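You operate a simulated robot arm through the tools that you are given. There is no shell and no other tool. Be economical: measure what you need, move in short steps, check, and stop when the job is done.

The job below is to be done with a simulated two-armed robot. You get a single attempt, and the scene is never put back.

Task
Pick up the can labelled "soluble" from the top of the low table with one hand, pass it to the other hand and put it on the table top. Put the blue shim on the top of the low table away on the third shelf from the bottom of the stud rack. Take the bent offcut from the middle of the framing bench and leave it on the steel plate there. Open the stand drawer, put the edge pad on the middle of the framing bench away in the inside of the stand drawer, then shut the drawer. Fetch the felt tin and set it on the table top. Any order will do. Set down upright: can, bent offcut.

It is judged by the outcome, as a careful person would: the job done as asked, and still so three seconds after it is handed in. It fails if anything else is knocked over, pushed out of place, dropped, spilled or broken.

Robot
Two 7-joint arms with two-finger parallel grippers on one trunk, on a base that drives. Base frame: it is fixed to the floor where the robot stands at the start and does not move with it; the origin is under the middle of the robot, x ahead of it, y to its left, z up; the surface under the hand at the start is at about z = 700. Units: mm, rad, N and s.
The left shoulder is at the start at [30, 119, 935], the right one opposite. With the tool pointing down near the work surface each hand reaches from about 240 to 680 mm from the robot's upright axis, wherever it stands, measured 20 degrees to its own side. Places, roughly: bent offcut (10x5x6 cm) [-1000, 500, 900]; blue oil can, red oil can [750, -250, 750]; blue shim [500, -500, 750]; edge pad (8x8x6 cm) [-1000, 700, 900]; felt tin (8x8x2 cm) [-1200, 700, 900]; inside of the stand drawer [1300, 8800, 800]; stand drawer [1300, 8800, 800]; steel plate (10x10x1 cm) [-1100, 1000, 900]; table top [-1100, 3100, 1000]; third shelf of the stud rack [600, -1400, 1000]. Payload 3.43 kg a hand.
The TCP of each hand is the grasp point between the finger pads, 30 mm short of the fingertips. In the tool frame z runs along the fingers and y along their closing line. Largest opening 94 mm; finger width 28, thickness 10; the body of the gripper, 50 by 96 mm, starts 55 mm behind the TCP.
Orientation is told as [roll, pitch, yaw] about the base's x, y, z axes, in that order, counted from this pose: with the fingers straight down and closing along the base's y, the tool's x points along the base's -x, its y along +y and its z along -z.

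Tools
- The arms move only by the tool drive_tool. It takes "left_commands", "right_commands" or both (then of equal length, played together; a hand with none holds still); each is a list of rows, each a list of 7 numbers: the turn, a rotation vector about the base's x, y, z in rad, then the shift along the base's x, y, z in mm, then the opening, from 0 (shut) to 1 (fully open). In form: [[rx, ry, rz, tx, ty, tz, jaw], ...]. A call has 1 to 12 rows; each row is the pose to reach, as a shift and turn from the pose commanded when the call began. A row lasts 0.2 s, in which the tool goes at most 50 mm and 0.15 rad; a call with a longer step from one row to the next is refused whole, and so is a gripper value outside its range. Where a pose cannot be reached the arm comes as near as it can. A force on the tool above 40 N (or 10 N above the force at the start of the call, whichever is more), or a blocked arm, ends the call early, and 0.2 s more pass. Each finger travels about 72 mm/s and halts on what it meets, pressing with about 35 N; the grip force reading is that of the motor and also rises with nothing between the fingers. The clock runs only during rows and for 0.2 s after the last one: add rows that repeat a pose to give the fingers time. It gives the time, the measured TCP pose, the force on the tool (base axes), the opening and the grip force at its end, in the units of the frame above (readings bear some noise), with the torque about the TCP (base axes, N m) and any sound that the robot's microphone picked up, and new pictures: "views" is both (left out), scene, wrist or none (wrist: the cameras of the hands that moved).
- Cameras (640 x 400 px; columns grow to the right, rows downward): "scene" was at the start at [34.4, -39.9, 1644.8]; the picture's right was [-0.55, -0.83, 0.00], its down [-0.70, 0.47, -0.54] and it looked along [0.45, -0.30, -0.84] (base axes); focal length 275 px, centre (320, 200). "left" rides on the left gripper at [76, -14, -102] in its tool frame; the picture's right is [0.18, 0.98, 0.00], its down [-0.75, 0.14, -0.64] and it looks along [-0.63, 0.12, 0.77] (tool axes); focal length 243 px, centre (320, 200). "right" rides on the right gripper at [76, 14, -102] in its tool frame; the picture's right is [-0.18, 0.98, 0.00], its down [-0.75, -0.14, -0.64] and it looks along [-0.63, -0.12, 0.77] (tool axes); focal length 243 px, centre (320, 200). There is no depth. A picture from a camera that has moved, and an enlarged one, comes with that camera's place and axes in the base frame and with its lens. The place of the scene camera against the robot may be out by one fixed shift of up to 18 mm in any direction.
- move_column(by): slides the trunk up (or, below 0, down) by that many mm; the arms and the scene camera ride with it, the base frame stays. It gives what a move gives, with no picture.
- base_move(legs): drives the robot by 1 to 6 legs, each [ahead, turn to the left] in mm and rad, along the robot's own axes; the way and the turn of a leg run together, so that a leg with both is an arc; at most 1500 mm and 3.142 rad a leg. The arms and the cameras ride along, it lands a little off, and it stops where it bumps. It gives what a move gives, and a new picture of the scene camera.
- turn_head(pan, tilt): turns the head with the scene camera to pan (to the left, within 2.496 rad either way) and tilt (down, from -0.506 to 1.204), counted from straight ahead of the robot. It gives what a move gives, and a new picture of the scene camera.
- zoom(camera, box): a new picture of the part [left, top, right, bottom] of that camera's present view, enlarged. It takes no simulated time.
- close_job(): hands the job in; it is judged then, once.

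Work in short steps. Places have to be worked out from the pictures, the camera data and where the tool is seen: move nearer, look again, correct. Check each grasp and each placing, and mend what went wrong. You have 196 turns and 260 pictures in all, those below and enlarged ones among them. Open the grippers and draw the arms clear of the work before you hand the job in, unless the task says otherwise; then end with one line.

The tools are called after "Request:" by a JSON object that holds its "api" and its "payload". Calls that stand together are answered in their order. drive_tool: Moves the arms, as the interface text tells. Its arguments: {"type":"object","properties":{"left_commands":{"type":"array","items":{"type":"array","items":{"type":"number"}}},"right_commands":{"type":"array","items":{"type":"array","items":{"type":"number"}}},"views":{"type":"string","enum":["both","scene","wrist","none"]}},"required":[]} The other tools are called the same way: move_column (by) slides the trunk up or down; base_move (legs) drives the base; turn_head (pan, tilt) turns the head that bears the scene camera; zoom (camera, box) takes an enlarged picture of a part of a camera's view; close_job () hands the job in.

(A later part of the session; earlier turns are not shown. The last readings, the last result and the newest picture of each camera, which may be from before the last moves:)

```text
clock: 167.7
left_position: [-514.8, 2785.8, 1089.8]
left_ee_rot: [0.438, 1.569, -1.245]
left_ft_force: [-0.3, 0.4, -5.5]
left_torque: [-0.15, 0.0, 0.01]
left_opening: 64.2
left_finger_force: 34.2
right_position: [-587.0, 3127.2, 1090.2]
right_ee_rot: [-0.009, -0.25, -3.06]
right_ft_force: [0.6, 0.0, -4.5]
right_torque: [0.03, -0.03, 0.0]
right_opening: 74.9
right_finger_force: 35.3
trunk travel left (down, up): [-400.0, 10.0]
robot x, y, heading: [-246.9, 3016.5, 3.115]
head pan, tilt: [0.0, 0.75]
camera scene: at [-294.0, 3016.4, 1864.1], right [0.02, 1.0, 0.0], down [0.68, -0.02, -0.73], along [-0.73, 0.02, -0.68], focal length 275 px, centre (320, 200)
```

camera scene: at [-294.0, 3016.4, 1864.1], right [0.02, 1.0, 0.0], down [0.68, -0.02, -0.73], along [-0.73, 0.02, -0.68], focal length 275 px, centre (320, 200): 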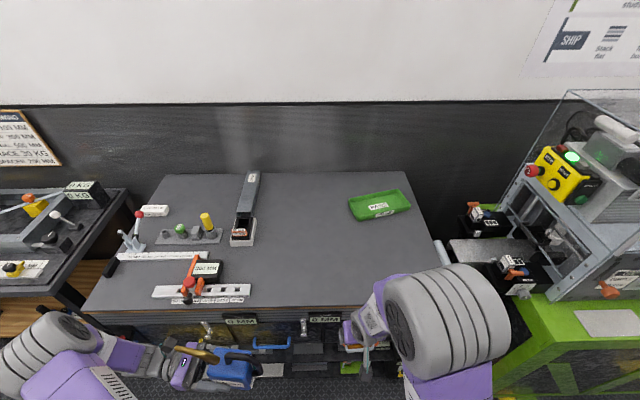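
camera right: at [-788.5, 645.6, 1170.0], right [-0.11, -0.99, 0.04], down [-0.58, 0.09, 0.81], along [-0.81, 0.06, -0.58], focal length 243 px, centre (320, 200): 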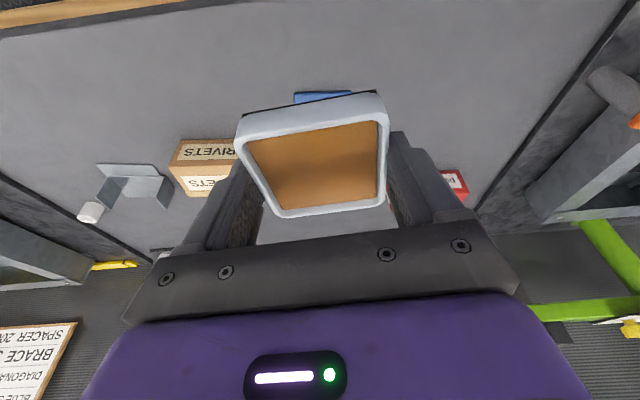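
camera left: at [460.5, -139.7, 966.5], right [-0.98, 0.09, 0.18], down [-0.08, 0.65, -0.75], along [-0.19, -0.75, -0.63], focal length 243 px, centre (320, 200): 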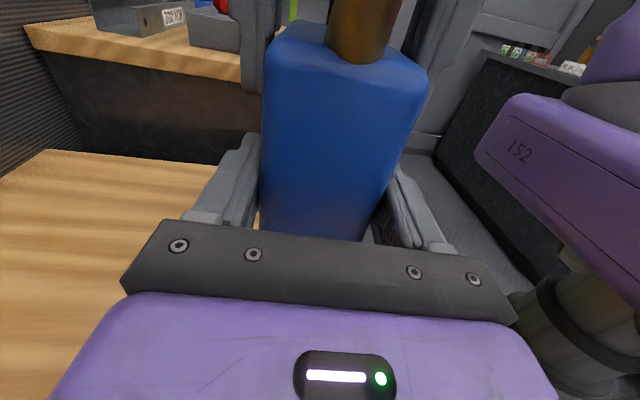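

I'll enlarge the front of the table to see what is at the edge and where it is free.

Request:
{"api": "zoom", "payload": {"camera": "scene", "box": [160, 220, 400, 370]}}

Request:
{"api": "zoom", "payload": {"camera": "right", "box": [0, 0, 640, 400]}}

```text
2.67 times, centred on (280, 295) of scene
camera zoom: at [-294.0, 3016.4, 1864.1], right [0.02, 1.0, 0.0], down [0.68, -0.02, -0.73], along [-0.73, 0.02, -0.68], focal length 733 px, centre (427, -53)
```

zoom: 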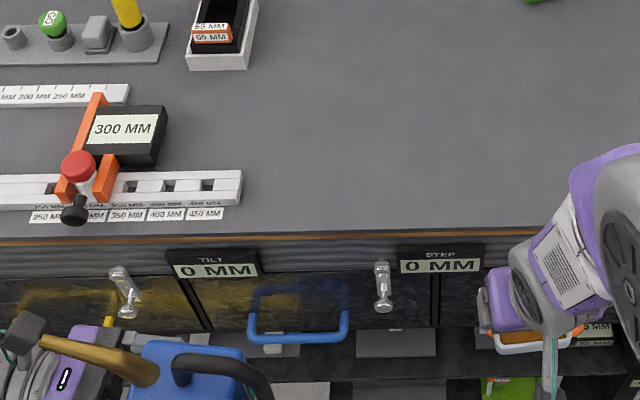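

```text
1.00 times, centred on (320, 200) of right (not enlarged: the box is as wide or as high as the picture)
camera zoom: at [-485.8, 3121.2, 1169.9], right [-0.1, -0.99, 0.04], down [-0.58, 0.09, 0.81], along [-0.81, 0.06, -0.59], focal length 243 px, centre (320, 200)
```

zoom: 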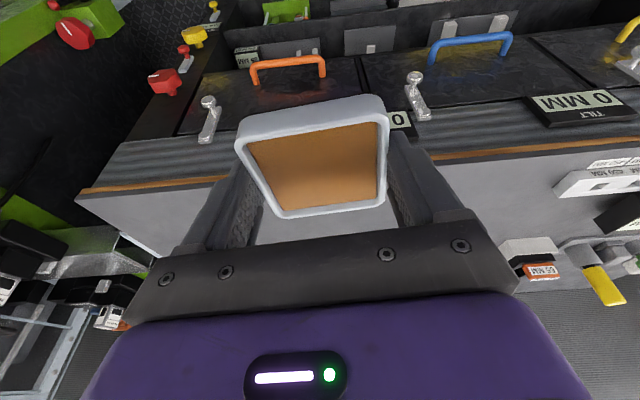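

The table top is at z≈950 with its edge at x≈-718, and the fittings in front lie well below it. I'll swing the left hand (can bottom at z≈1054) to point forward over the free front area at y≈2900.

Request:
{"api": "drive_tool", "payload": {"left_commands": [[0, 0, 0.14, -15, 5, 0, 0.4], [0, 0, 0.28, -30, 10, 0, 0.4], [0, 0, 0.42, -45, 20, 0, 0.4], [0, 0, 0.56, -60, 30, 0, 0.4], [0, 0, 0.7, -80, 40, 0, 0.4], [0, 0, 0.84, -100, 50, 0, 0.4], [0, 0, 0.98, -120, 60, 0, 0.4], [0, 0, 1.12, -140, 75, 0, 0.4], [0, 0, 1.26, -165, 90, 0, 0.4], [0, 0, 1.4, -185, 105, 0, 0.4], [0, 0, 1.54, -205, 115, 0, 0.4], [0, 0, 1.6, -215, 115, 0, 0.4]]}}

```text
clock: 170.3
left_position: [-731.2, 2900.9, 1090.2]
left_ee_rot: [-0.166, 1.568, -0.248]
left_ft_force: [-0.7, -0.4, -5.9]
left_torque: [0.01, -0.15, -0.01]
left_opening: 64.4
left_finger_force: 34.3
right_position: [-585.7, 3127.0, 1090.5]
right_ee_rot: [-0.008, -0.251, -3.058]
right_ft_force: [-0.6, -0.2, -3.8]
right_torque: [-0.01, -0.01, 0.0]
right_opening: 74.8
right_finger_force: 35.2
trunk travel left (down, up): [-400.0, 10.0]
robot x, y, heading: [-245.5, 3016.6, 3.121]
head pan, tilt: [0.0, 0.75]
camera scene: at [-294.2, 3016.3, 1864.1], right [0.02, 1.0, 0.0], down [0.68, -0.02, -0.73], along [-0.73, 0.02, -0.68], focal length 275 px, centre (320, 200)
camera left: at [-630.5, 2877.3, 1166.0], right [0.08, 0.98, 0.18], down [0.65, 0.09, -0.75], along [-0.75, 0.18, -0.63], focal length 243 px, centre (320, 200)
```

scene: 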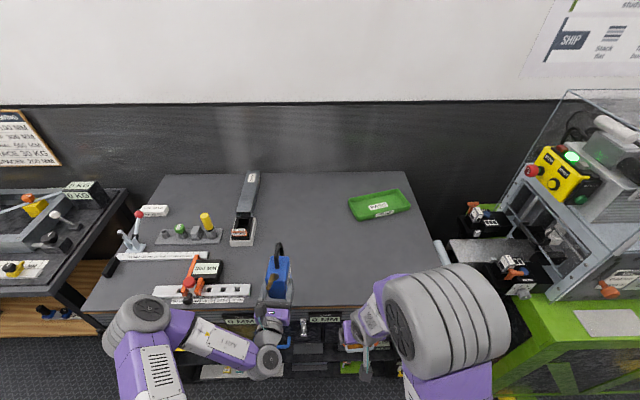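
left: 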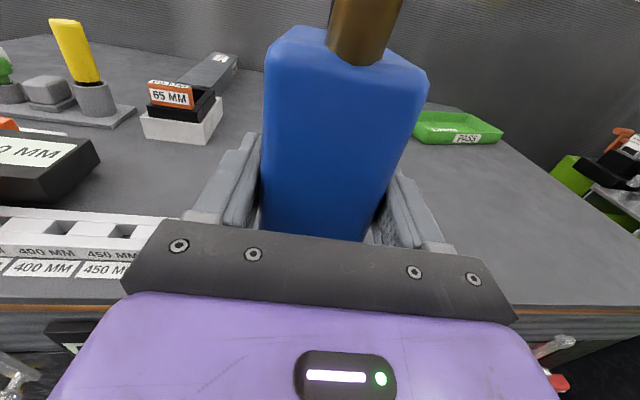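

The hand points forward with the can over the table. I'll move 40 mm further in and lower most of the way.

Request:
{"api": "drive_tool", "payload": {"left_commands": [[0, 0, 0, -20, 0, 0, 0.4], [0, 0, 0, -40, 0, 0, 0.4], [0, 0, 0, -45, 0, -25, 0.4], [0, 0, 0, -45, 0, -50, 0.4], [0, 0, 0, -45, 0, -70, 0.4], [0, 0, 0, -45, 0, -80, 0.4], [0, 0, 0, -45, 0, -80, 0.4]]}}

Request:
{"api": "zoom", "payload": {"camera": "scene", "box": [200, 220, 360, 350]}}

```text
clock: 171.9
left_position: [-774.5, 2901.7, 1010.3]
left_ee_rot: [0.284, 1.568, 0.203]
left_ft_force: [-0.4, 0.2, -4.9]
left_torque: [-0.01, -0.17, -0.03]
left_opening: 64.4
left_finger_force: 35.1
right_position: [-586.6, 3127.6, 1090.3]
right_ee_rot: [-0.009, -0.25, -3.059]
right_ft_force: [-0.8, -0.4, -5.5]
right_torque: [-0.02, -0.03, 0.02]
right_opening: 74.7
right_finger_force: 35.3
trunk travel left (down, up): [-400.0, 10.0]
robot x, y, heading: [-249.4, 3017.2, 3.115]
head pan, tilt: [0.0, 0.75]
camera scene: at [-294.2, 3016.6, 1864.1], right [0.02, 1.0, 0.0], down [0.68, -0.02, -0.73], along [-0.73, 0.02, -0.68], focal length 275 px, centre (320, 200)
camera left: at [-675.1, 2877.7, 1086.5], right [0.08, 0.98, 0.18], down [0.65, 0.09, -0.75], along [-0.75, 0.18, -0.63], focal length 243 px, centre (320, 200)
```

scene: 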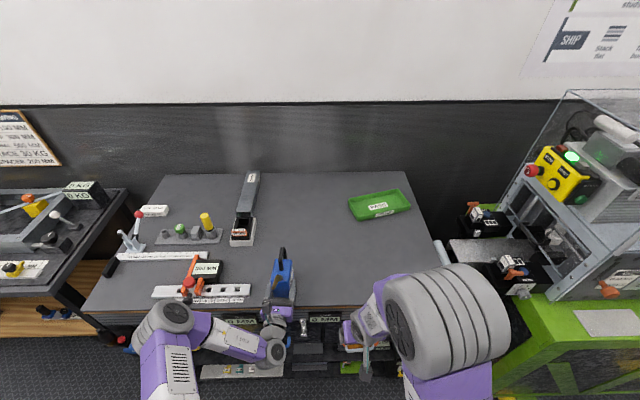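
left: 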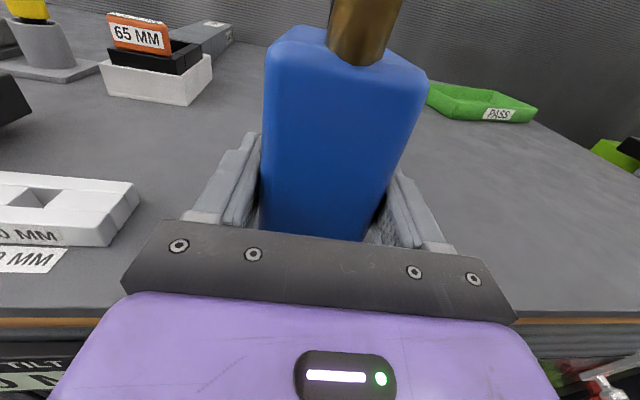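

```text
3.08 times, centred on (280, 285) of scene
camera zoom: at [-294.2, 3016.6, 1864.1], right [0.02, 1.0, 0.0], down [0.68, -0.02, -0.73], along [-0.73, 0.02, -0.68], focal length 845 px, centre (443, -62)
```

zoom: 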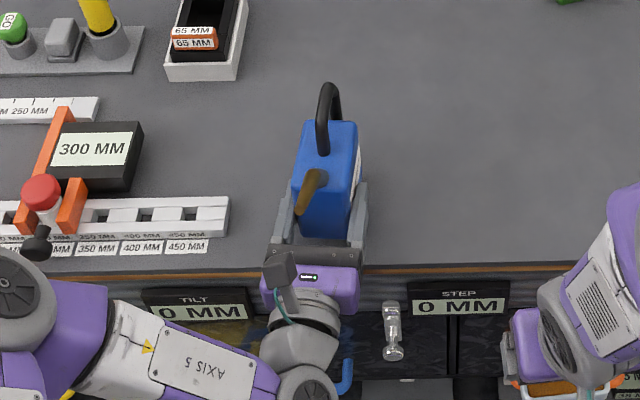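

Clear. I'll lower in small steps to contact.

Request:
{"api": "drive_tool", "payload": {"left_commands": [[0, 0, 0, 0, 0, -6, 0.4], [0, 0, 0, 0, 0, -11, 0.4], [0, 0, 0, 0, 0, -15, 0.4], [0, 0, 0, 0, 0, -18, 0.4], [0, 0, 0, 0, 0, -21, 0.4], [0, 0, 0, 0, 0, -24, 0.4], [0, 0, 0, 0, 0, -27, 0.4], [0, 0, 0, 0, 0, -30, 0.4]], "views": "wrist"}}

```text
clock: 173.7
left_position: [-773.9, 2900.6, 984.8]
left_ee_rot: [3.108, 1.563, 3.028]
left_ft_force: [-1.4, -2.9, 31.1]
left_torque: [-0.1, -0.34, -0.15]
left_opening: 64.4
left_finger_force: 34.8
right_position: [-583.7, 3128.1, 1091.3]
right_ee_rot: [-0.008, -0.252, -3.06]
right_ft_force: [0.8, 0.0, -4.0]
right_torque: [-0.04, -0.01, -0.02]
right_opening: 74.7
right_finger_force: 34.7
trunk travel left (down, up): [-400.0, 10.0]
robot x, y, heading: [-249.6, 3014.0, 3.119]
head pan, tilt: [0.0, 0.75]
camera left: at [-673.2, 2877.3, 1059.4], right [0.08, 0.98, 0.18], down [0.64, 0.09, -0.76], along [-0.76, 0.18, -0.62], focal length 243 px, centre (320, 200)
```

left: 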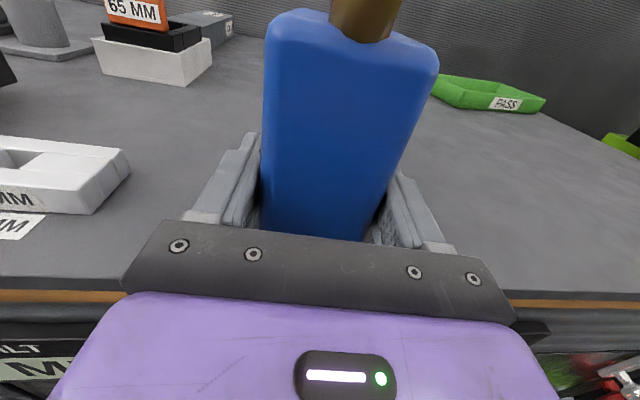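

Contact at TCP z≈985. I'll ease off, open and slide the hand straight back.

Request:
{"api": "drive_tool", "payload": {"left_commands": [[0, 0, 0, 0, 0, 3, 0.4], [0, 0, 0, 0, 0, 3, 0.4], [0, 0, 0, 0, 0, 3, 0.7], [0, 0, 0, 0, 0, 3, 0.9], [0, 0, 0, 0, 0, 3, 1], [0, 0, 0, 0, 0, 3, 1]], "views": "wrist"}}

```text
clock: 175.1
left_position: [-774.1, 2901.1, 984.4]
left_ee_rot: [0.264, 1.568, 0.183]
left_ft_force: [0.1, -0.9, 0.2]
left_torque: [0.02, 0.02, 0.01]
left_opening: 94.0
left_finger_force: 0.1
right_position: [-585.6, 3127.7, 1090.0]
right_ee_rot: [-0.01, -0.25, -3.06]
right_ft_force: [-0.3, 0.1, -3.4]
right_torque: [0.0, -0.03, -0.01]
right_opening: 74.9
right_finger_force: 35.3
trunk travel left (down, up): [-400.0, 10.0]
robot x, y, heading: [-247.9, 3019.3, 3.117]
head pan, tilt: [0.0, 0.75]
camera left: at [-674.6, 2877.5, 1059.7], right [0.08, 0.98, 0.18], down [0.65, 0.09, -0.75], along [-0.75, 0.18, -0.63], focal length 243 px, centre (320, 200)
```

left: 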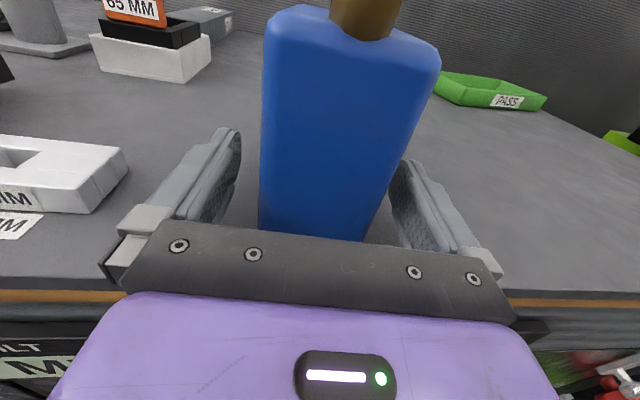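

Released cleanly. Backing straight out along the tool axis.

Request:
{"api": "drive_tool", "payload": {"left_commands": [[0, 0, 0, 25, -2, 0, 1], [0, 0, 0, 60, -5, 0, 1], [0, 0, 0, 100, -8, 0, 1], [0, 0, 0, 140, -11, 0, 1], [0, 0, 0, 170, -14, 10, 1], [0, 0, 0, 190, -20, 40, 1], [0, 0, 0, 200, -40, 80, 1], [0, 0, 0, 200, -60, 110, 1]], "views": "scene"}}

Request:
{"api": "zoom", "payload": {"camera": "scene", "box": [200, 200, 400, 325]}}

```text
clock: 176.6
left_position: [-621.1, 2843.1, 1010.7]
left_ee_rot: [-2.212, 1.363, -2.219]
left_ft_force: [-0.1, -1.5, -0.7]
left_torque: [0.0, 0.0, -0.03]
left_opening: 93.9
left_finger_force: 0.1
left hand out of reach, approached as far as the arm can: row 7
right_position: [-585.4, 3127.2, 1090.6]
right_ee_rot: [-0.009, -0.25, -3.06]
right_ft_force: [-0.2, -0.4, -5.0]
right_torque: [-0.01, -0.01, -0.01]
right_opening: 74.7
right_finger_force: 35.3
trunk travel left (down, up): [-400.0, 10.0]
robot x, y, heading: [-245.8, 3015.6, 3.12]
head pan, tilt: [0.0, 0.75]
stopped in row 7 (left hand): the arm was blocked; the commanded pose is now the measured one
camera scene: at [-292.8, 3015.2, 1864.1], right [0.02, 1.0, 0.0], down [0.68, -0.02, -0.73], along [-0.73, 0.02, -0.68], focal length 275 px, centre (320, 200)
```

scene: 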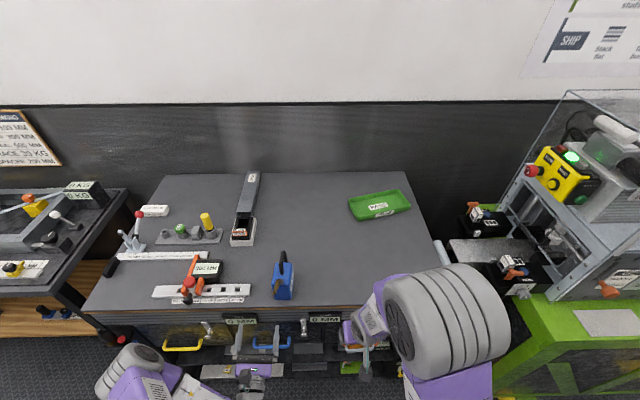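

```text
3.20 times, centred on (300, 262) of scene
camera zoom: at [-292.8, 3015.2, 1864.1], right [0.02, 1.0, 0.0], down [0.68, -0.02, -0.73], along [-0.73, 0.02, -0.68], focal length 879 px, centre (384, 0)
```

zoom: 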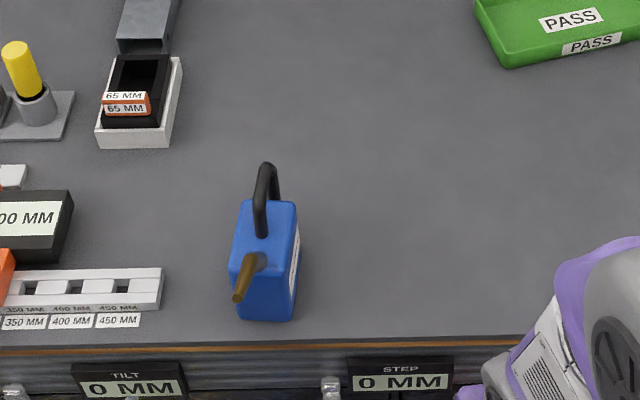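

The can stands upright on the table. Now the tin: I'll move it over the free area at about (-830,3110) and lower.

Request:
{"api": "drive_tool", "payload": {"right_commands": [[0, 0, 0, -40, -3, 0, 0.6], [0, 0, 0, -80, -6, 0, 0.6], [0, 0, 0, -120, -9, 0, 0.6], [0, 0, 0, -160, -12, 0, 0.6], [0, 0, 0, -200, -15, 0, 0.6], [0, 0, 0, -245, -15, -10, 0.6], [0, 0, 0, -245, -15, -45, 0.6], [0, 0, 0, -245, -15, -75, 0.6], [0, 0, 0, -245, -15, -90, 0.6], [0, 0, 0, -245, -15, -90, 0.6]]}}

```text
clock: 178.8
left_position: [-621.4, 2845.2, 1011.1]
left_ee_rot: [-2.203, 1.363, -2.209]
left_ft_force: [-0.4, 0.4, -0.6]
left_torque: [0.04, -0.01, 0.0]
left_opening: 94.3
left_finger_force: 0.0
right_position: [-830.3, 3113.9, 1000.4]
right_ee_rot: [-0.008, -0.249, -3.06]
right_ft_force: [-0.7, -0.3, -3.8]
right_torque: [-0.02, -0.04, 0.01]
right_opening: 74.6
right_finger_force: 35.5
trunk travel left (down, up): [-400.0, 10.0]
robot x, y, heading: [-244.0, 3017.5, 3.113]
head pan, tilt: [0.0, 0.75]
camera scene: at [-293.8, 3016.7, 1864.1], right [0.02, 1.0, 0.0], down [0.68, -0.02, -0.73], along [-0.73, 0.02, -0.68], focal length 275 px, centre (320, 200)
camera right: at [-730.2, 3107.1, 1079.8], right [-0.1, -0.99, 0.04], down [-0.58, 0.09, 0.81], along [-0.81, 0.06, -0.59], focal length 243 px, centre (320, 200)
```

scene: 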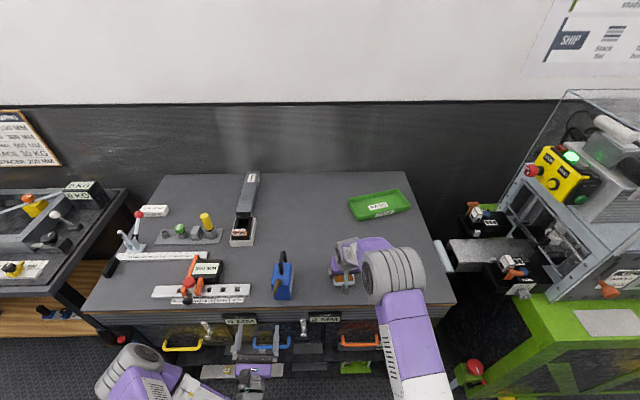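
right: 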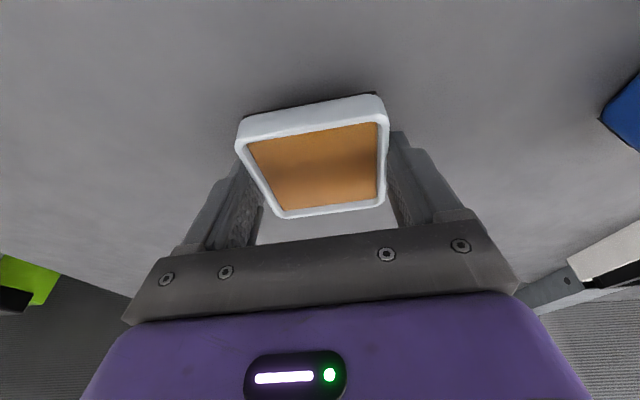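

Over free table. I'll lower slowly to contact.

Request:
{"api": "drive_tool", "payload": {"right_commands": [[0, 0, 0, 0, 0, -6, 0.6], [0, 0, 0, 0, 0, -10, 0.6], [0, 0, 0, 0, 0, -13, 0.6], [0, 0, 0, 0, 0, -16, 0.6], [0, 0, 0, 0, 0, -19, 0.6], [0, 0, 0, 0, 0, -22, 0.6], [0, 0, 0, 0, 0, -22, 0.6]], "views": "none"}}

```text
clock: 180.4
left_position: [-618.6, 2844.2, 1012.5]
left_ee_rot: [-2.212, 1.361, -2.219]
left_ft_force: [-0.5, -0.6, -0.2]
left_torque: [-0.03, 0.01, 0.01]
left_opening: 94.0
left_finger_force: 0.1
right_position: [-831.9, 3112.5, 982.7]
right_ee_rot: [-0.007, -0.259, -3.059]
right_ft_force: [2.0, 4.0, 27.7]
right_torque: [-0.44, -0.81, 0.14]
right_opening: 74.9
right_finger_force: 34.9
trunk travel left (down, up): [-400.0, 10.0]
robot x, y, heading: [-246.9, 3020.6, 3.117]
head pan, tilt: [0.0, 0.75]
```

Contact as expected. Ease off, open and rise.

Request:
{"api": "drive_tool", "payload": {"right_commands": [[0, 0, 0, 0, 0, 3, 0.6], [0, 0, 0, 0, 0, 3, 0.85], [0, 0, 0, 0, 0, 3, 1], [0, 0, 0, 0, 0, 3, 1], [0, 0, 0, 2, 0, 25, 1], [0, 0, 0, 10, 0, 65, 1], [0, 0, 0, 40, 0, 100, 1], [0, 0, 0, 85, 0, 120, 1], [0, 0, 0, 130, 0, 130, 1], [0, 0, 0, 175, 0, 130, 1], [0, 0, 0, 220, 0, 130, 1], [0, 0, 0, 250, 0, 130, 1]], "views": "scene"}}

Request:
{"api": "zoom", "payload": {"camera": "scene", "box": [220, 200, 420, 325]}}

```text
clock: 183.0
left_position: [-621.1, 2845.9, 1011.2]
left_ee_rot: [-2.206, 1.365, -2.212]
left_ft_force: [-0.1, -0.1, -0.6]
left_torque: [-0.02, 0.0, 0.01]
left_opening: 94.0
left_finger_force: 0.0
right_position: [-580.0, 3112.4, 1110.1]
right_ee_rot: [-0.008, -0.252, -3.06]
right_ft_force: [0.3, 0.0, -0.8]
right_torque: [-0.04, 0.0, 0.01]
right_opening: 94.3
right_finger_force: 0.1
trunk travel left (down, up): [-400.0, 10.0]
robot x, y, heading: [-245.4, 3015.3, 3.117]
head pan, tilt: [0.0, 0.75]
camera scene: at [-292.7, 3016.5, 1864.1], right [0.02, 1.0, 0.0], down [0.68, -0.02, -0.73], along [-0.73, 0.02, -0.68], focal length 275 px, centre (320, 200)
```

scene: 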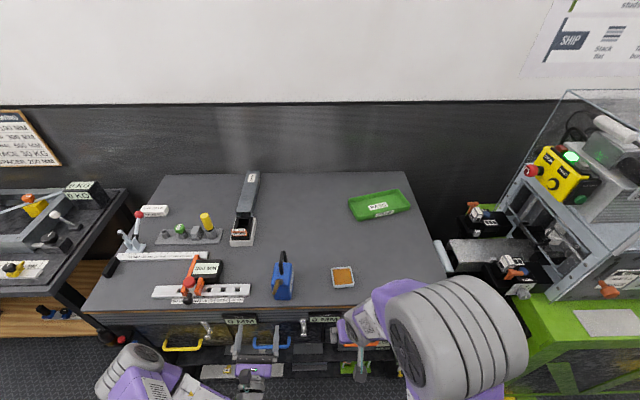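

```text
3.20 times, centred on (320, 262) of scene
camera zoom: at [-292.7, 3016.5, 1864.1], right [0.02, 1.0, 0.0], down [0.68, -0.02, -0.73], along [-0.73, 0.02, -0.68], focal length 879 px, centre (320, 0)
```

zoom: 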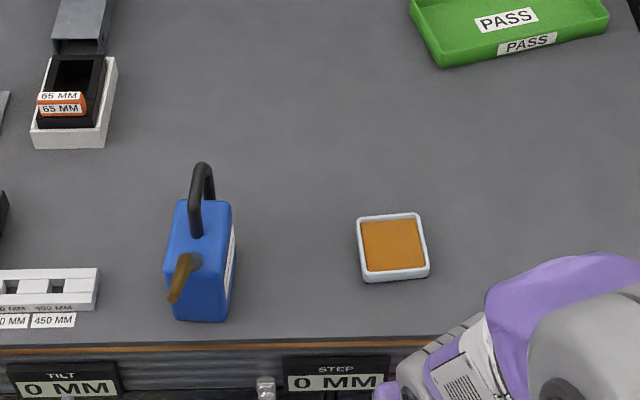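

Can and tin are both on the table. Next the edge pad: I'll drive back to the framing bench.

Request:
{"api": "base_move", "payload": {"legs": [[0, 1.595], [1200, 0], [1200, 0], [0, -1.571], [170, 0]]}}

```text
clock: 203.6
left_position: [-806.1, 422.9, 1012.1]
left_ee_rot: [-2.202, 1.364, -2.188]
left_ft_force: [-0.2, -0.2, 0.1]
left_torque: [0.02, 0.0, -0.01]
left_opening: 94.0
left_finger_force: 0.0
right_position: [-771.2, 691.7, 1109.6]
right_ee_rot: [-0.006, -0.247, -3.038]
right_ft_force: [0.5, 0.1, -0.7]
right_torque: [0.01, -0.02, -0.01]
right_opening: 94.1
right_finger_force: 0.1
trunk travel left (down, up): [-400.0, 10.0]
robot x, y, heading: [-434.5, 602.4, 3.136]
head pan, tilt: [0.0, 0.75]
camera scene: at [-481.4, 601.4, 1864.1], right [0.0, 1.0, 0.0], down [0.68, 0.0, -0.73], along [-0.73, 0.0, -0.68], focal length 275 px, centre (320, 200)
```

scene: 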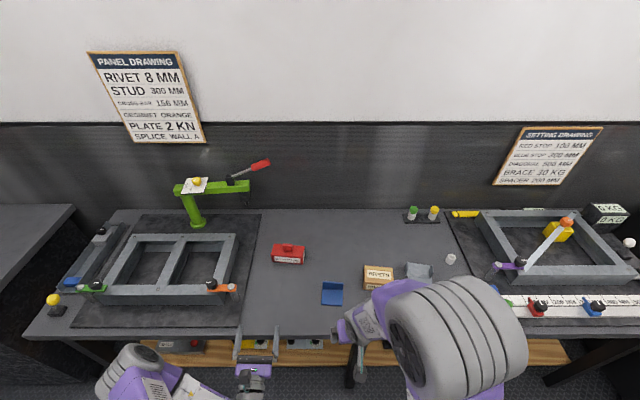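

The pad sits at the expected place. I'll level the right hand, then yaw it by about +1.38 so the fingers close across the pad's upright wall (at about x=-1040, y=652).

Request:
{"api": "drive_tool", "payload": {"right_commands": [[0, -0.12, 0, -30, 0, 0, 1], [0, -0.24, 0, -60, 0, 0, 1], [0, -0.247, 0, -90, 0, 0, 1]], "views": "none"}}

Request:
{"api": "drive_tool", "payload": {"right_commands": [[0, 0, 0.14, -15, -4, 0, 1], [0, 0, 0.28, -30, -8, -5, 1], [0, 0, 0.42, -45, -12, -10, 1], [0, 0, 0.56, -60, -16, -15, 1], [0, 0, 0.7, -80, -20, -20, 1], [0, 0, 0.84, -100, -25, -30, 1], [0, 0, 0.98, -120, -30, -40, 1], [0, 0, 1.12, -140, -35, -50, 1], [0, 0, 1.26, -160, -40, -60, 1], [0, 0, 1.38, -179, -40, -70, 1], [0, 0, 1.38, -179, -40, -70, 1]]}}

```text
clock: 204.4
left_position: [-805.5, 421.3, 1012.1]
left_ee_rot: [-2.206, 1.362, -2.191]
left_ft_force: [-0.2, -0.4, -0.9]
left_torque: [0.02, -0.03, 0.0]
left_opening: 94.2
left_finger_force: 0.0
right_position: [-859.5, 691.3, 1109.9]
right_ee_rot: [0.016, -0.004, -3.041]
right_ft_force: [0.1, 0.1, -0.5]
right_torque: [0.01, -0.03, 0.02]
right_opening: 94.1
right_finger_force: 0.1
trunk travel left (down, up): [-400.0, 10.0]
robot x, y, heading: [-435.8, 600.0, 3.137]
head pan, tilt: [0.0, 0.75]
```

```text
clock: 206.8
left_position: [-804.3, 423.0, 1011.5]
left_ee_rot: [-2.207, 1.364, -2.192]
left_ft_force: [0.7, 0.2, 0.3]
left_torque: [-0.04, 0.02, 0.01]
left_opening: 94.1
left_finger_force: 0.1
right_position: [-1037.5, 651.4, 1038.7]
right_ee_rot: [0.018, -0.003, -1.658]
right_ft_force: [1.0, 0.3, -0.5]
right_torque: [-0.02, 0.0, -0.02]
right_opening: 94.1
right_finger_force: 0.1
trunk travel left (down, up): [-400.0, 10.0]
robot x, y, heading: [-431.3, 599.6, 3.136]
head pan, tilt: [0.0, 0.75]
camera scene: at [-480.0, 601.4, 1864.2], right [0.0, 1.0, 0.0], down [0.68, 0.0, -0.73], along [-0.73, 0.0, -0.68], focal length 275 px, centre (320, 200)
camera right: at [-1018.6, 727.8, 1139.9], right [0.96, -0.27, 0.02], down [-0.22, -0.73, 0.64], along [-0.16, -0.62, -0.77], focal length 243 px, centre (320, 200)
```

scene: 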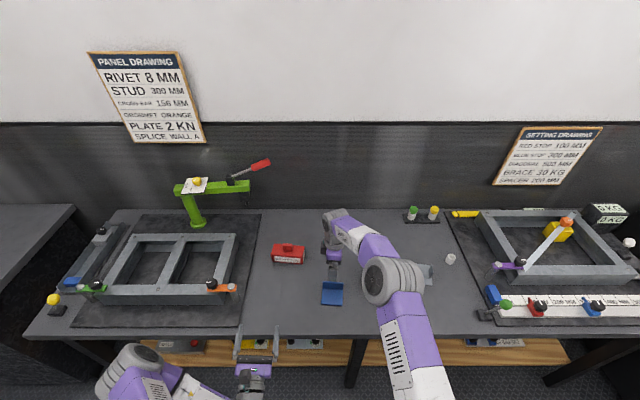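
right: 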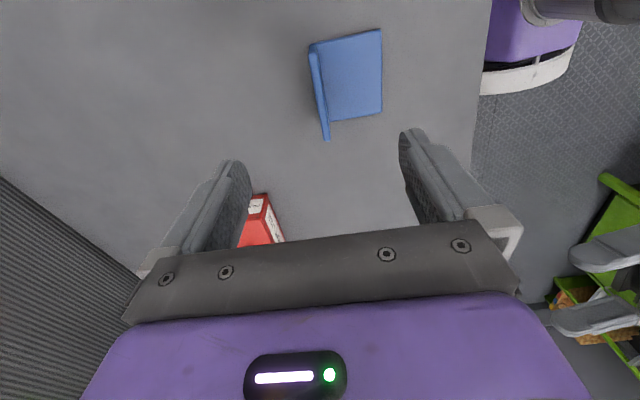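

The wall top runs (-1031,694)–(-1038,623), so I'll shift (+3,+6), lower to TCP z≈905 and close on it.

Request:
{"api": "drive_tool", "payload": {"right_commands": [[0, 0, 0, 3, 6, -30, 0.6], [0, 0, 0, 3, 6, -70, 0.6], [0, 0, 0, 3, 6, -105, 0.6], [0, 0, 0, 3, 6, -125, 0.6], [0, 0, 0, 3, 6, -134, 0.6], [0, 0, 0, 3, 6, -134, 0.6]]}}

Request:
{"api": "zoom", "payload": {"camera": "scene", "box": [260, 230, 420, 330]}}

```text
clock: 208.2
left_position: [-805.6, 422.6, 1012.3]
left_ee_rot: [-2.205, 1.362, -2.191]
left_ft_force: [0.6, 0.4, -0.5]
left_torque: [-0.02, 0.02, -0.04]
left_opening: 94.1
left_finger_force: 0.1
right_position: [-1035.4, 657.9, 904.7]
right_ee_rot: [0.017, -0.002, -1.662]
right_ft_force: [0.3, 0.3, 0.9]
right_torque: [-0.03, -0.01, 0.01]
right_opening: 56.5
right_finger_force: 0.0
trunk travel left (down, up): [-400.0, 10.0]
robot x, y, heading: [-432.9, 604.2, 3.137]
head pan, tilt: [0.0, 0.75]
camera scene: at [-480.5, 601.5, 1864.1], right [0.0, 1.0, 0.0], down [0.68, 0.0, -0.73], along [-0.73, 0.0, -0.68], focal length 275 px, centre (320, 200)
camera right: at [-1016.3, 734.3, 1006.7], right [0.96, -0.27, 0.02], down [-0.22, -0.73, 0.64], along [-0.16, -0.62, -0.77], focal length 243 px, centre (320, 200)
```

scene: 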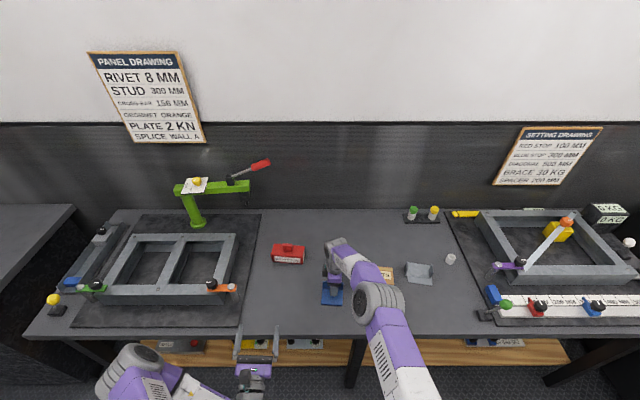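
right: 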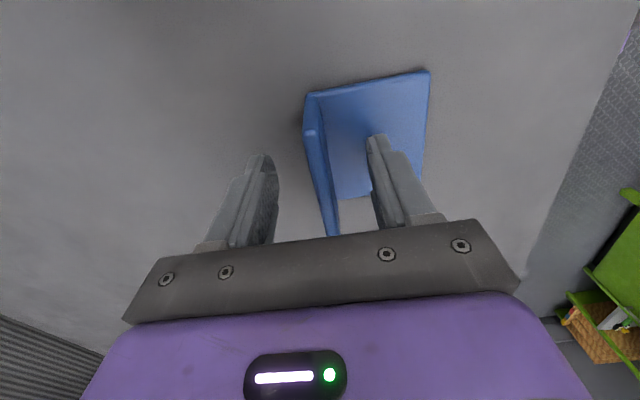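

```text
4.00 times, centred on (340, 280) of scene
camera zoom: at [-480.5, 601.5, 1864.1], right [0.0, 1.0, 0.0], down [0.68, 0.0, -0.73], along [-0.73, 0.0, -0.68], focal length 1099 px, centre (240, -120)
```

zoom: 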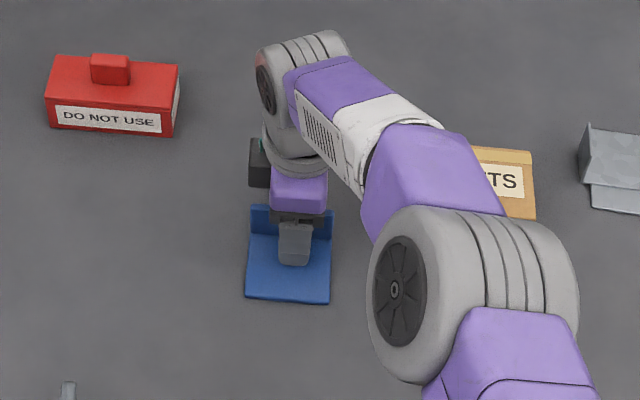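

The wall is between the fingers. Closing and lifting a little.

Request:
{"api": "drive_tool", "payload": {"right_commands": [[0, 0, 0, 0, 0, 0, 0.4], [0, 0, 0, 0, 0, 0, 0.2], [0, 0, 0, 0, 0, 0, 0.05], [0, 0, 0, 0, 0, 0, 0.0], [0, 0, 0, 0, 0, 0, 0.0], [0, 0, 0, 0, 0, 5, 0.0], [0, 0, 0, 0, 0, 30, 0.0], [0, 0, 0, 0, 0, 60, 0.0]], "views": "wrist"}}

```text
clock: 210.0
left_position: [-805.0, 422.6, 1011.6]
left_ee_rot: [-2.205, 1.361, -2.192]
left_ft_force: [-0.1, 0.1, 0.8]
left_torque: [0.01, 0.01, 0.03]
left_opening: 94.0
left_finger_force: 0.1
right_position: [-1036.0, 657.3, 966.4]
right_ee_rot: [0.018, -0.004, -1.662]
right_ft_force: [-0.1, 0.7, 0.1]
right_torque: [-0.03, 0.01, 0.02]
right_opening: 11.4
right_finger_force: 35.1
trunk travel left (down, up): [-400.0, 10.0]
robot x, y, heading: [-433.9, 602.1, 3.142]
head pan, tilt: [0.0, 0.75]
camera right: at [-1016.1, 733.9, 1067.4], right [0.96, -0.27, 0.02], down [-0.22, -0.73, 0.64], along [-0.16, -0.62, -0.77], focal length 243 px, centre (320, 200)
```

right: 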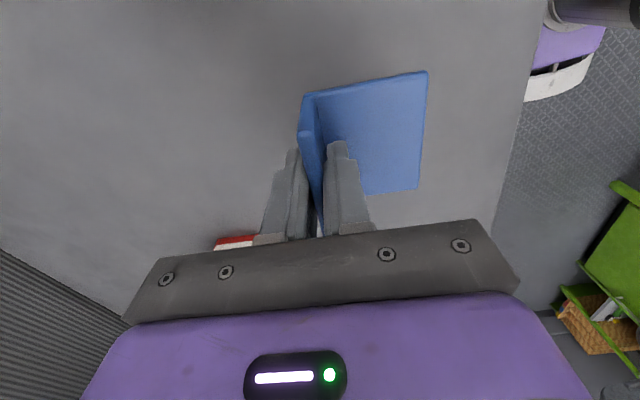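

Pad held by its wall. I'll pull in and drive up the aisle toward the stand at (1300,8800).

Request:
{"api": "drive_tool", "payload": {"right_commands": [[0, 0, 0, 25, 0, 30, 0.0], [0, 0, 0, 60, 5, 60, 0.0], [0, 0, 0, 100, 10, 80, 0.0], [0, 0, 0, 145, 15, 90, 0.0], [0, 0, 0, 190, 20, 90, 0.0], [0, 0, 0, 235, 25, 90, 0.0], [0, 0, 0, 250, 30, 90, 0.0]], "views": "none"}}

Request:
{"api": "base_move", "payload": {"legs": [[-254, 0], [0, -1.571], [1300, 0], [1300, 0], [1300, 0]]}}

Request:
{"api": "turn_head", "payload": {"pan": -0.2, "tilt": 0.2}}

```text
clock: 211.6
left_position: [-804.7, 423.4, 1010.9]
left_ee_rot: [-2.203, 1.362, -2.189]
left_ft_force: [0.0, 0.6, -0.2]
left_torque: [-0.02, -0.02, -0.02]
left_opening: 94.0
left_finger_force: 0.0
right_position: [-786.0, 687.8, 1054.3]
right_ee_rot: [0.017, -0.002, -1.661]
right_ft_force: [0.8, -0.8, -0.7]
right_torque: [0.01, -0.01, 0.0]
right_opening: 11.8
right_finger_force: 35.3
trunk travel left (down, up): [-400.0, 10.0]
robot x, y, heading: [-431.8, 599.9, 3.137]
head pan, tilt: [0.0, 0.75]
```

```text
clock: 235.5
left_position: [-414.2, 4844.9, 1012.0]
left_ee_rot: [-2.205, 1.362, 2.533]
left_ft_force: [0.8, 0.2, 0.2]
left_torque: [-0.02, 0.0, 0.03]
left_opening: 93.8
left_finger_force: 0.1
right_position: [-150.1, 4826.9, 1053.7]
right_ee_rot: [0.018, -0.004, 3.059]
right_ft_force: [-0.1, 0.3, -1.0]
right_torque: [0.0, -0.04, -0.01]
right_opening: 11.4
right_finger_force: 34.7
trunk travel left (down, up): [-400.0, 10.0]
robot x, y, heading: [-230.7, 4474.8, 1.574]
head pan, tilt: [0.0, 0.75]
camera scene: at [-224.8, 4526.4, 1864.1], right [1.0, 0.01, 0.0], down [0.0, -0.68, -0.73], along [0.0, 0.73, -0.68], focal length 275 px, centre (320, 200)
```

scene: 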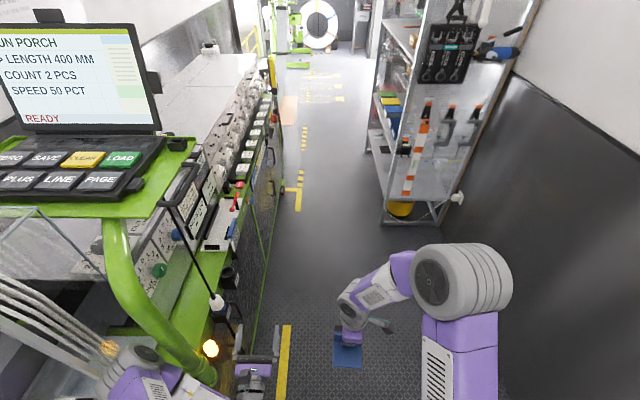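

```text
clock: 236.5
left_position: [-413.9, 4843.8, 1012.1]
left_ee_rot: [-2.206, 1.363, 2.533]
left_ft_force: [0.0, -0.4, 0.1]
left_torque: [0.0, 0.0, -0.03]
left_opening: 94.0
left_finger_force: 0.0
right_position: [-149.2, 4826.4, 1055.6]
right_ee_rot: [0.02, -0.002, 3.06]
right_ft_force: [-0.7, -0.6, 0.1]
right_torque: [0.01, -0.02, 0.02]
right_opening: 11.5
right_finger_force: 35.2
trunk travel left (down, up): [-400.0, 10.0]
robot x, y, heading: [-228.7, 4470.9, 1.576]
head pan, tilt: [-0.201, 0.201]
camera scene: at [-206.1, 4534.7, 1913.7], right [0.98, -0.19, 0.0], down [-0.04, -0.2, -0.98], along [0.19, 0.96, -0.2], focal length 275 px, centre (320, 200)
```

scene: 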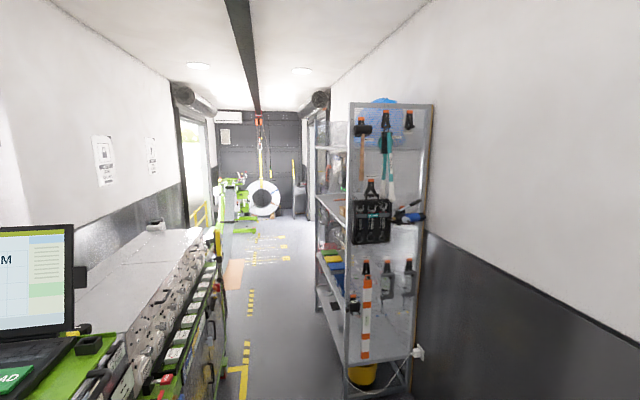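

I'm a bit close to the machine on the left, so I'll shift right to x≈-80 and go on past the shelf, then look.

Request:
{"api": "base_move", "payload": {"legs": [[0, -0.245], [610, 0], [0, 0.24], [1000, 0], [900, 0]]}}

Request:
{"api": "turn_head", "payload": {"pan": -0.6, "tilt": 0.3}}

```text
clock: 237.3
left_position: [-402.7, 4847.0, 1009.3]
left_ee_rot: [-2.162, 1.362, 2.539]
left_ft_force: [0.2, 0.1, -0.6]
left_torque: [0.04, -0.02, -0.01]
left_opening: 94.3
left_finger_force: 0.0
right_position: [-132.3, 4819.0, 1055.6]
right_ee_rot: [0.013, -0.003, 3.008]
right_ft_force: [-0.2, 0.8, -0.6]
right_torque: [0.0, 0.02, 0.01]
right_opening: 11.5
right_finger_force: 34.9
trunk travel left (down, up): [-400.0, 10.0]
robot x, y, heading: [-229.1, 4472.4, 1.529]
head pan, tilt: [-0.201, 0.201]
stopped in leg 1: the robot was blocked; the commanded pose is now the measured one
camera scene: at [-205.4, 4527.6, 1914.0], right [0.97, -0.24, 0.0], down [-0.05, -0.19, -0.98], along [0.23, 0.95, -0.2], focal length 275 px, centre (320, 200)
```

scene: 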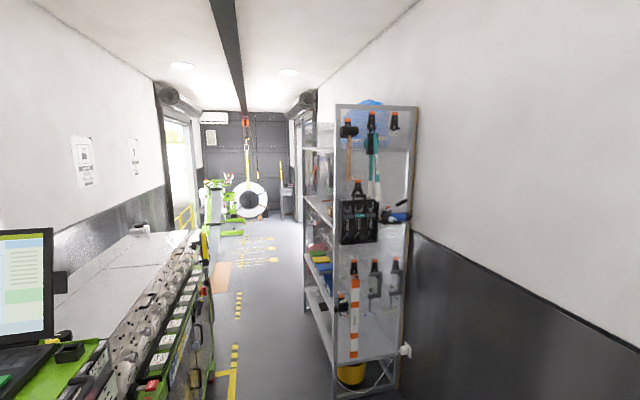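

```text
clock: 238.2
left_position: [-404.5, 4846.3, 1011.2]
left_ee_rot: [-2.177, 1.361, 2.524]
left_ft_force: [-0.6, 0.2, -0.6]
left_torque: [-0.02, 0.01, 0.01]
left_opening: 94.0
left_finger_force: 0.1
right_position: [-132.9, 4819.4, 1056.2]
right_ee_rot: [0.012, -0.001, 3.007]
right_ft_force: [0.5, 0.4, -0.4]
right_torque: [0.04, -0.02, 0.01]
right_opening: 11.3
right_finger_force: 35.2
trunk travel left (down, up): [-400.0, 10.0]
robot x, y, heading: [-231.0, 4472.2, 1.53]
head pan, tilt: [-0.6, 0.3]
camera scene: at [-173.4, 4510.4, 1904.8], right [0.8, -0.6, 0.0], down [-0.17, -0.23, -0.96], along [0.57, 0.77, -0.29], focal length 275 px, centre (320, 200)
```

scene: 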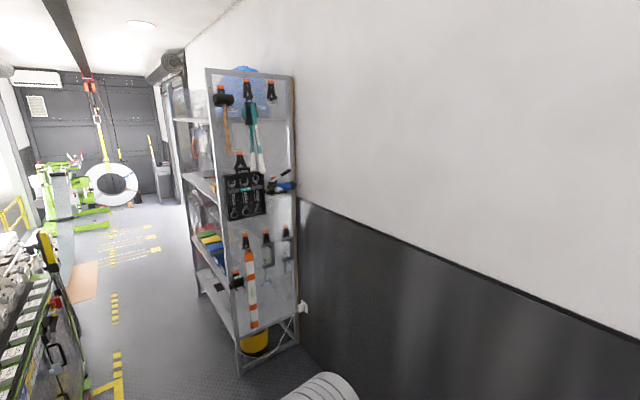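

Turning was blocked, likely the left elbow near the screen post. I'll look left.

Request:
{"api": "turn_head", "payload": {"pan": 0.9, "tilt": 0.85}}

```text
clock: 239.8
left_position: [-405.1, 4846.2, 1010.6]
left_ee_rot: [-2.178, 1.362, 2.521]
left_ft_force: [-0.5, 0.9, 0.4]
left_torque: [0.0, 0.0, 0.01]
left_opening: 94.0
left_finger_force: 0.1
right_position: [-133.5, 4817.9, 1055.7]
right_ee_rot: [0.013, -0.002, 3.008]
right_ft_force: [0.3, 0.0, -0.6]
right_torque: [0.0, 0.01, 0.01]
right_opening: 11.7
right_finger_force: 34.5
trunk travel left (down, up): [-400.0, 10.0]
robot x, y, heading: [-233.8, 4474.1, 1.531]
head pan, tilt: [0.901, 0.85]
camera scene: at [-288.7, 4486.5, 1856.1], right [0.65, 0.76, 0.0], down [0.57, -0.49, -0.66], along [-0.5, 0.43, -0.75], focal length 275 px, centre (320, 200)
```

scene: 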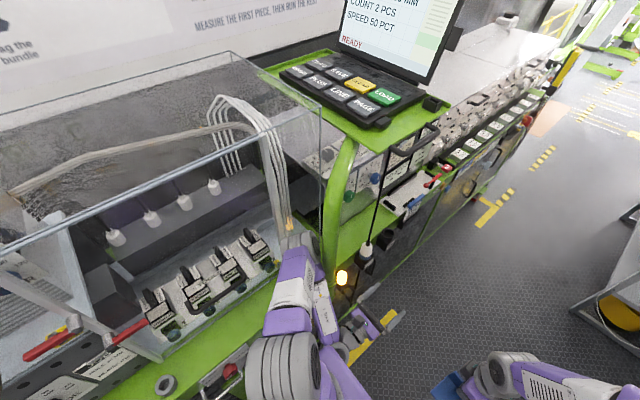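

The left elbow is beside the machine's screen post. I'll first bring the left hand inward (toward +x) to draw the elbow off, then check.

Request:
{"api": "drive_tool", "payload": {"left_commands": [[0, 0, 0, 15, 0, 0, 1], [0, 0, 0, 30, 0, 0, 1], [0, 0, 0, 45, 0, 0, 1], [0, 0, 0, 60, 0, 0, 1], [0, 0, 0, 75, 0, 0, 1], [0, 0, 0, 80, 0, 0, 1]], "views": "scene"}}

```text
clock: 241.4
left_position: [-348.8, 4839.2, 1009.2]
left_ee_rot: [-2.149, 1.342, 2.6]
left_ft_force: [-0.3, 0.2, 0.2]
left_torque: [0.01, 0.05, -0.02]
left_opening: 94.1
left_finger_force: 0.0
right_position: [-136.7, 4808.5, 1057.9]
right_ee_rot: [0.001, 0.0, 3.006]
right_ft_force: [0.3, -0.4, -0.9]
right_torque: [-0.04, -0.02, 0.0]
right_opening: 11.6
right_finger_force: 34.6
trunk travel left (down, up): [-400.0, 10.0]
robot x, y, heading: [-232.8, 4473.8, 1.545]
head pan, tilt: [0.901, 0.85]
stopped in row 6 (left hand): the arm was blocked; the commanded pose is now the measured one
camera scene: at [-294.5, 4468.9, 1855.3], right [0.64, 0.77, 0.01], down [0.58, -0.47, -0.66], along [-0.5, 0.43, -0.75], focal length 275 px, centre (320, 200)
```

scene: 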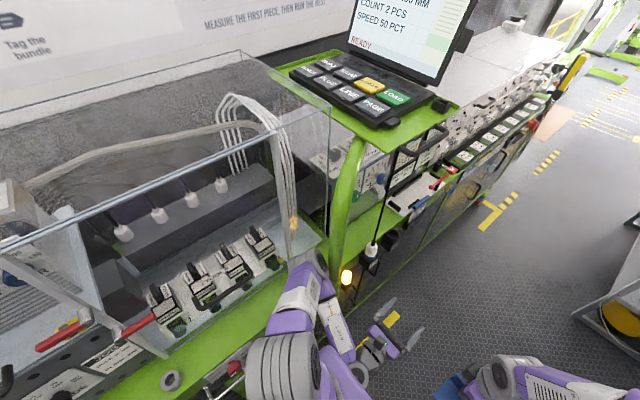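

Zooming in on the contact area.

Request:
{"api": "zoom", "payload": {"camera": "scene", "box": [180, 200, 480, 400]}}

```text
2.00 times, centred on (330, 300) of scene
camera zoom: at [-294.5, 4468.9, 1855.3], right [0.64, 0.77, 0.01], down [0.58, -0.47, -0.66], along [-0.5, 0.43, -0.75], focal length 549 px, centre (300, 0)
```

zoom: 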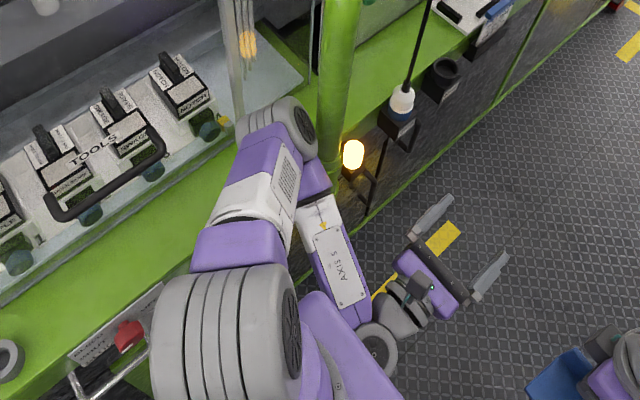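

The left elbow rests against the glass corner/green post. I'll reverse in a gentle right-hand arc to come off it.

Request:
{"api": "base_move", "payload": {"legs": [[-150, -0.12]]}}

```text
clock: 242.8
left_position: [-302.7, 4712.6, 1007.5]
left_ee_rot: [-2.126, 1.352, 2.484]
left_ft_force: [0.3, -0.8, 0.6]
left_torque: [0.0, 0.05, 0.01]
left_opening: 94.1
left_finger_force: 0.2
right_position: [-103.8, 4659.1, 1054.6]
right_ee_rot: [0.017, -0.003, 2.888]
right_ft_force: [-0.2, -0.1, -0.7]
right_torque: [0.0, -0.02, 0.02]
right_opening: 11.5
right_finger_force: 34.9
trunk travel left (down, up): [-400.0, 10.0]
robot x, y, heading: [-245.1, 4325.6, 1.418]
head pan, tilt: [0.901, 0.85]
camera scene: at [-296.6, 4351.6, 1856.1], right [0.73, 0.68, 0.0], down [0.51, -0.55, -0.66], along [-0.45, 0.48, -0.75], focal length 275 px, centre (320, 200)
```

scene: 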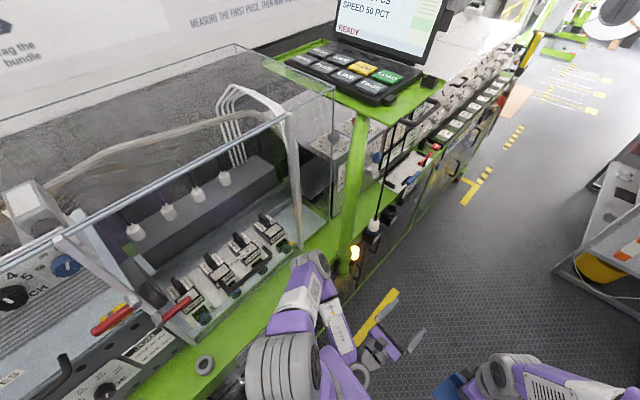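

Free again with no damage seen. Now turn right, drive to the aisle centre, straighten and go on.

Request:
{"api": "base_move", "payload": {"legs": [[0, -0.3], [400, 0], [0, 0.445], [500, 0]]}}

Request:
{"api": "turn_head", "payload": {"pan": 0, "tilt": 0.45}}

```text
clock: 250.1
left_position: [-176.4, 5556.5, 1007.6]
left_ee_rot: [-2.125, 1.352, 2.623]
left_ft_force: [-0.1, 0.1, -0.1]
left_torque: [0.0, 0.01, -0.01]
left_opening: 93.9
left_finger_force: 0.0
right_position: [26.7, 5532.0, 1054.8]
right_ee_rot: [0.017, -0.002, 3.029]
right_ft_force: [1.3, 0.9, 0.4]
right_torque: [-0.02, 0.0, -0.02]
right_opening: 11.5
right_finger_force: 35.3
trunk travel left (down, up): [-400.0, 10.0]
robot x, y, heading: [-67.4, 5178.2, 1.56]
head pan, tilt: [0.901, 0.85]
camera scene: at [-119.9, 5199.4, 1856.1], right [0.63, 0.78, 0.0], down [0.58, -0.47, -0.66], along [-0.51, 0.42, -0.75], focal length 275 px, centre (320, 200)
```

scene: 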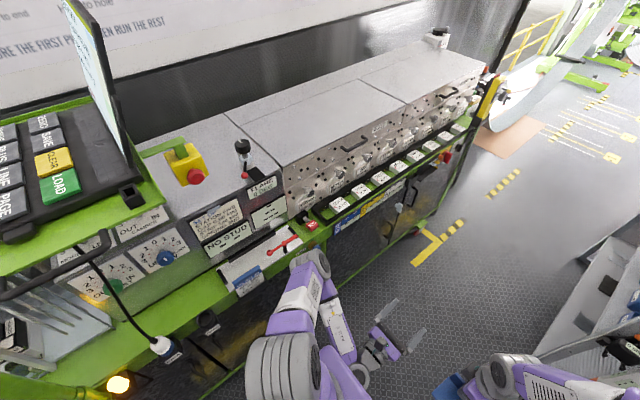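

```text
clock: 251.3
left_position: [-178.2, 5557.2, 1007.6]
left_ee_rot: [-2.124, 1.351, 2.623]
left_ft_force: [0.4, -0.3, 0.4]
left_torque: [0.02, 0.0, 0.0]
left_opening: 93.9
left_finger_force: 0.1
right_position: [27.3, 5530.8, 1054.6]
right_ee_rot: [0.02, -0.002, 3.028]
right_ft_force: [0.0, -0.6, 0.3]
right_torque: [-0.02, 0.0, 0.0]
right_opening: 11.6
right_finger_force: 35.4
trunk travel left (down, up): [-400.0, 10.0]
robot x, y, heading: [-71.0, 5180.1, 1.557]
head pan, tilt: [0.0, 0.45]
camera scene: at [-58.2, 5241.7, 1890.5], right [1.0, -0.01, 0.0], down [0.0, -0.44, -0.9], along [0.01, 0.9, -0.44], focal length 275 px, centre (320, 200)
```

scene: 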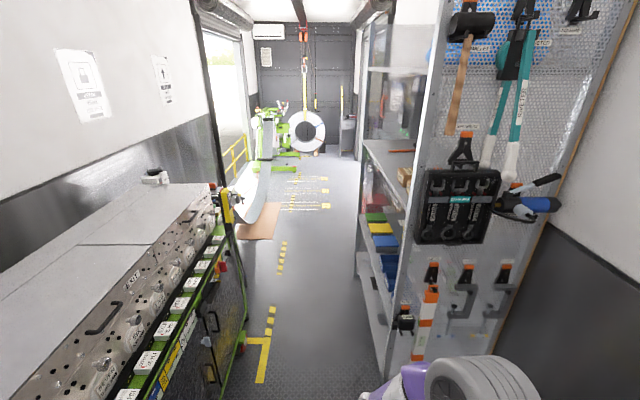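

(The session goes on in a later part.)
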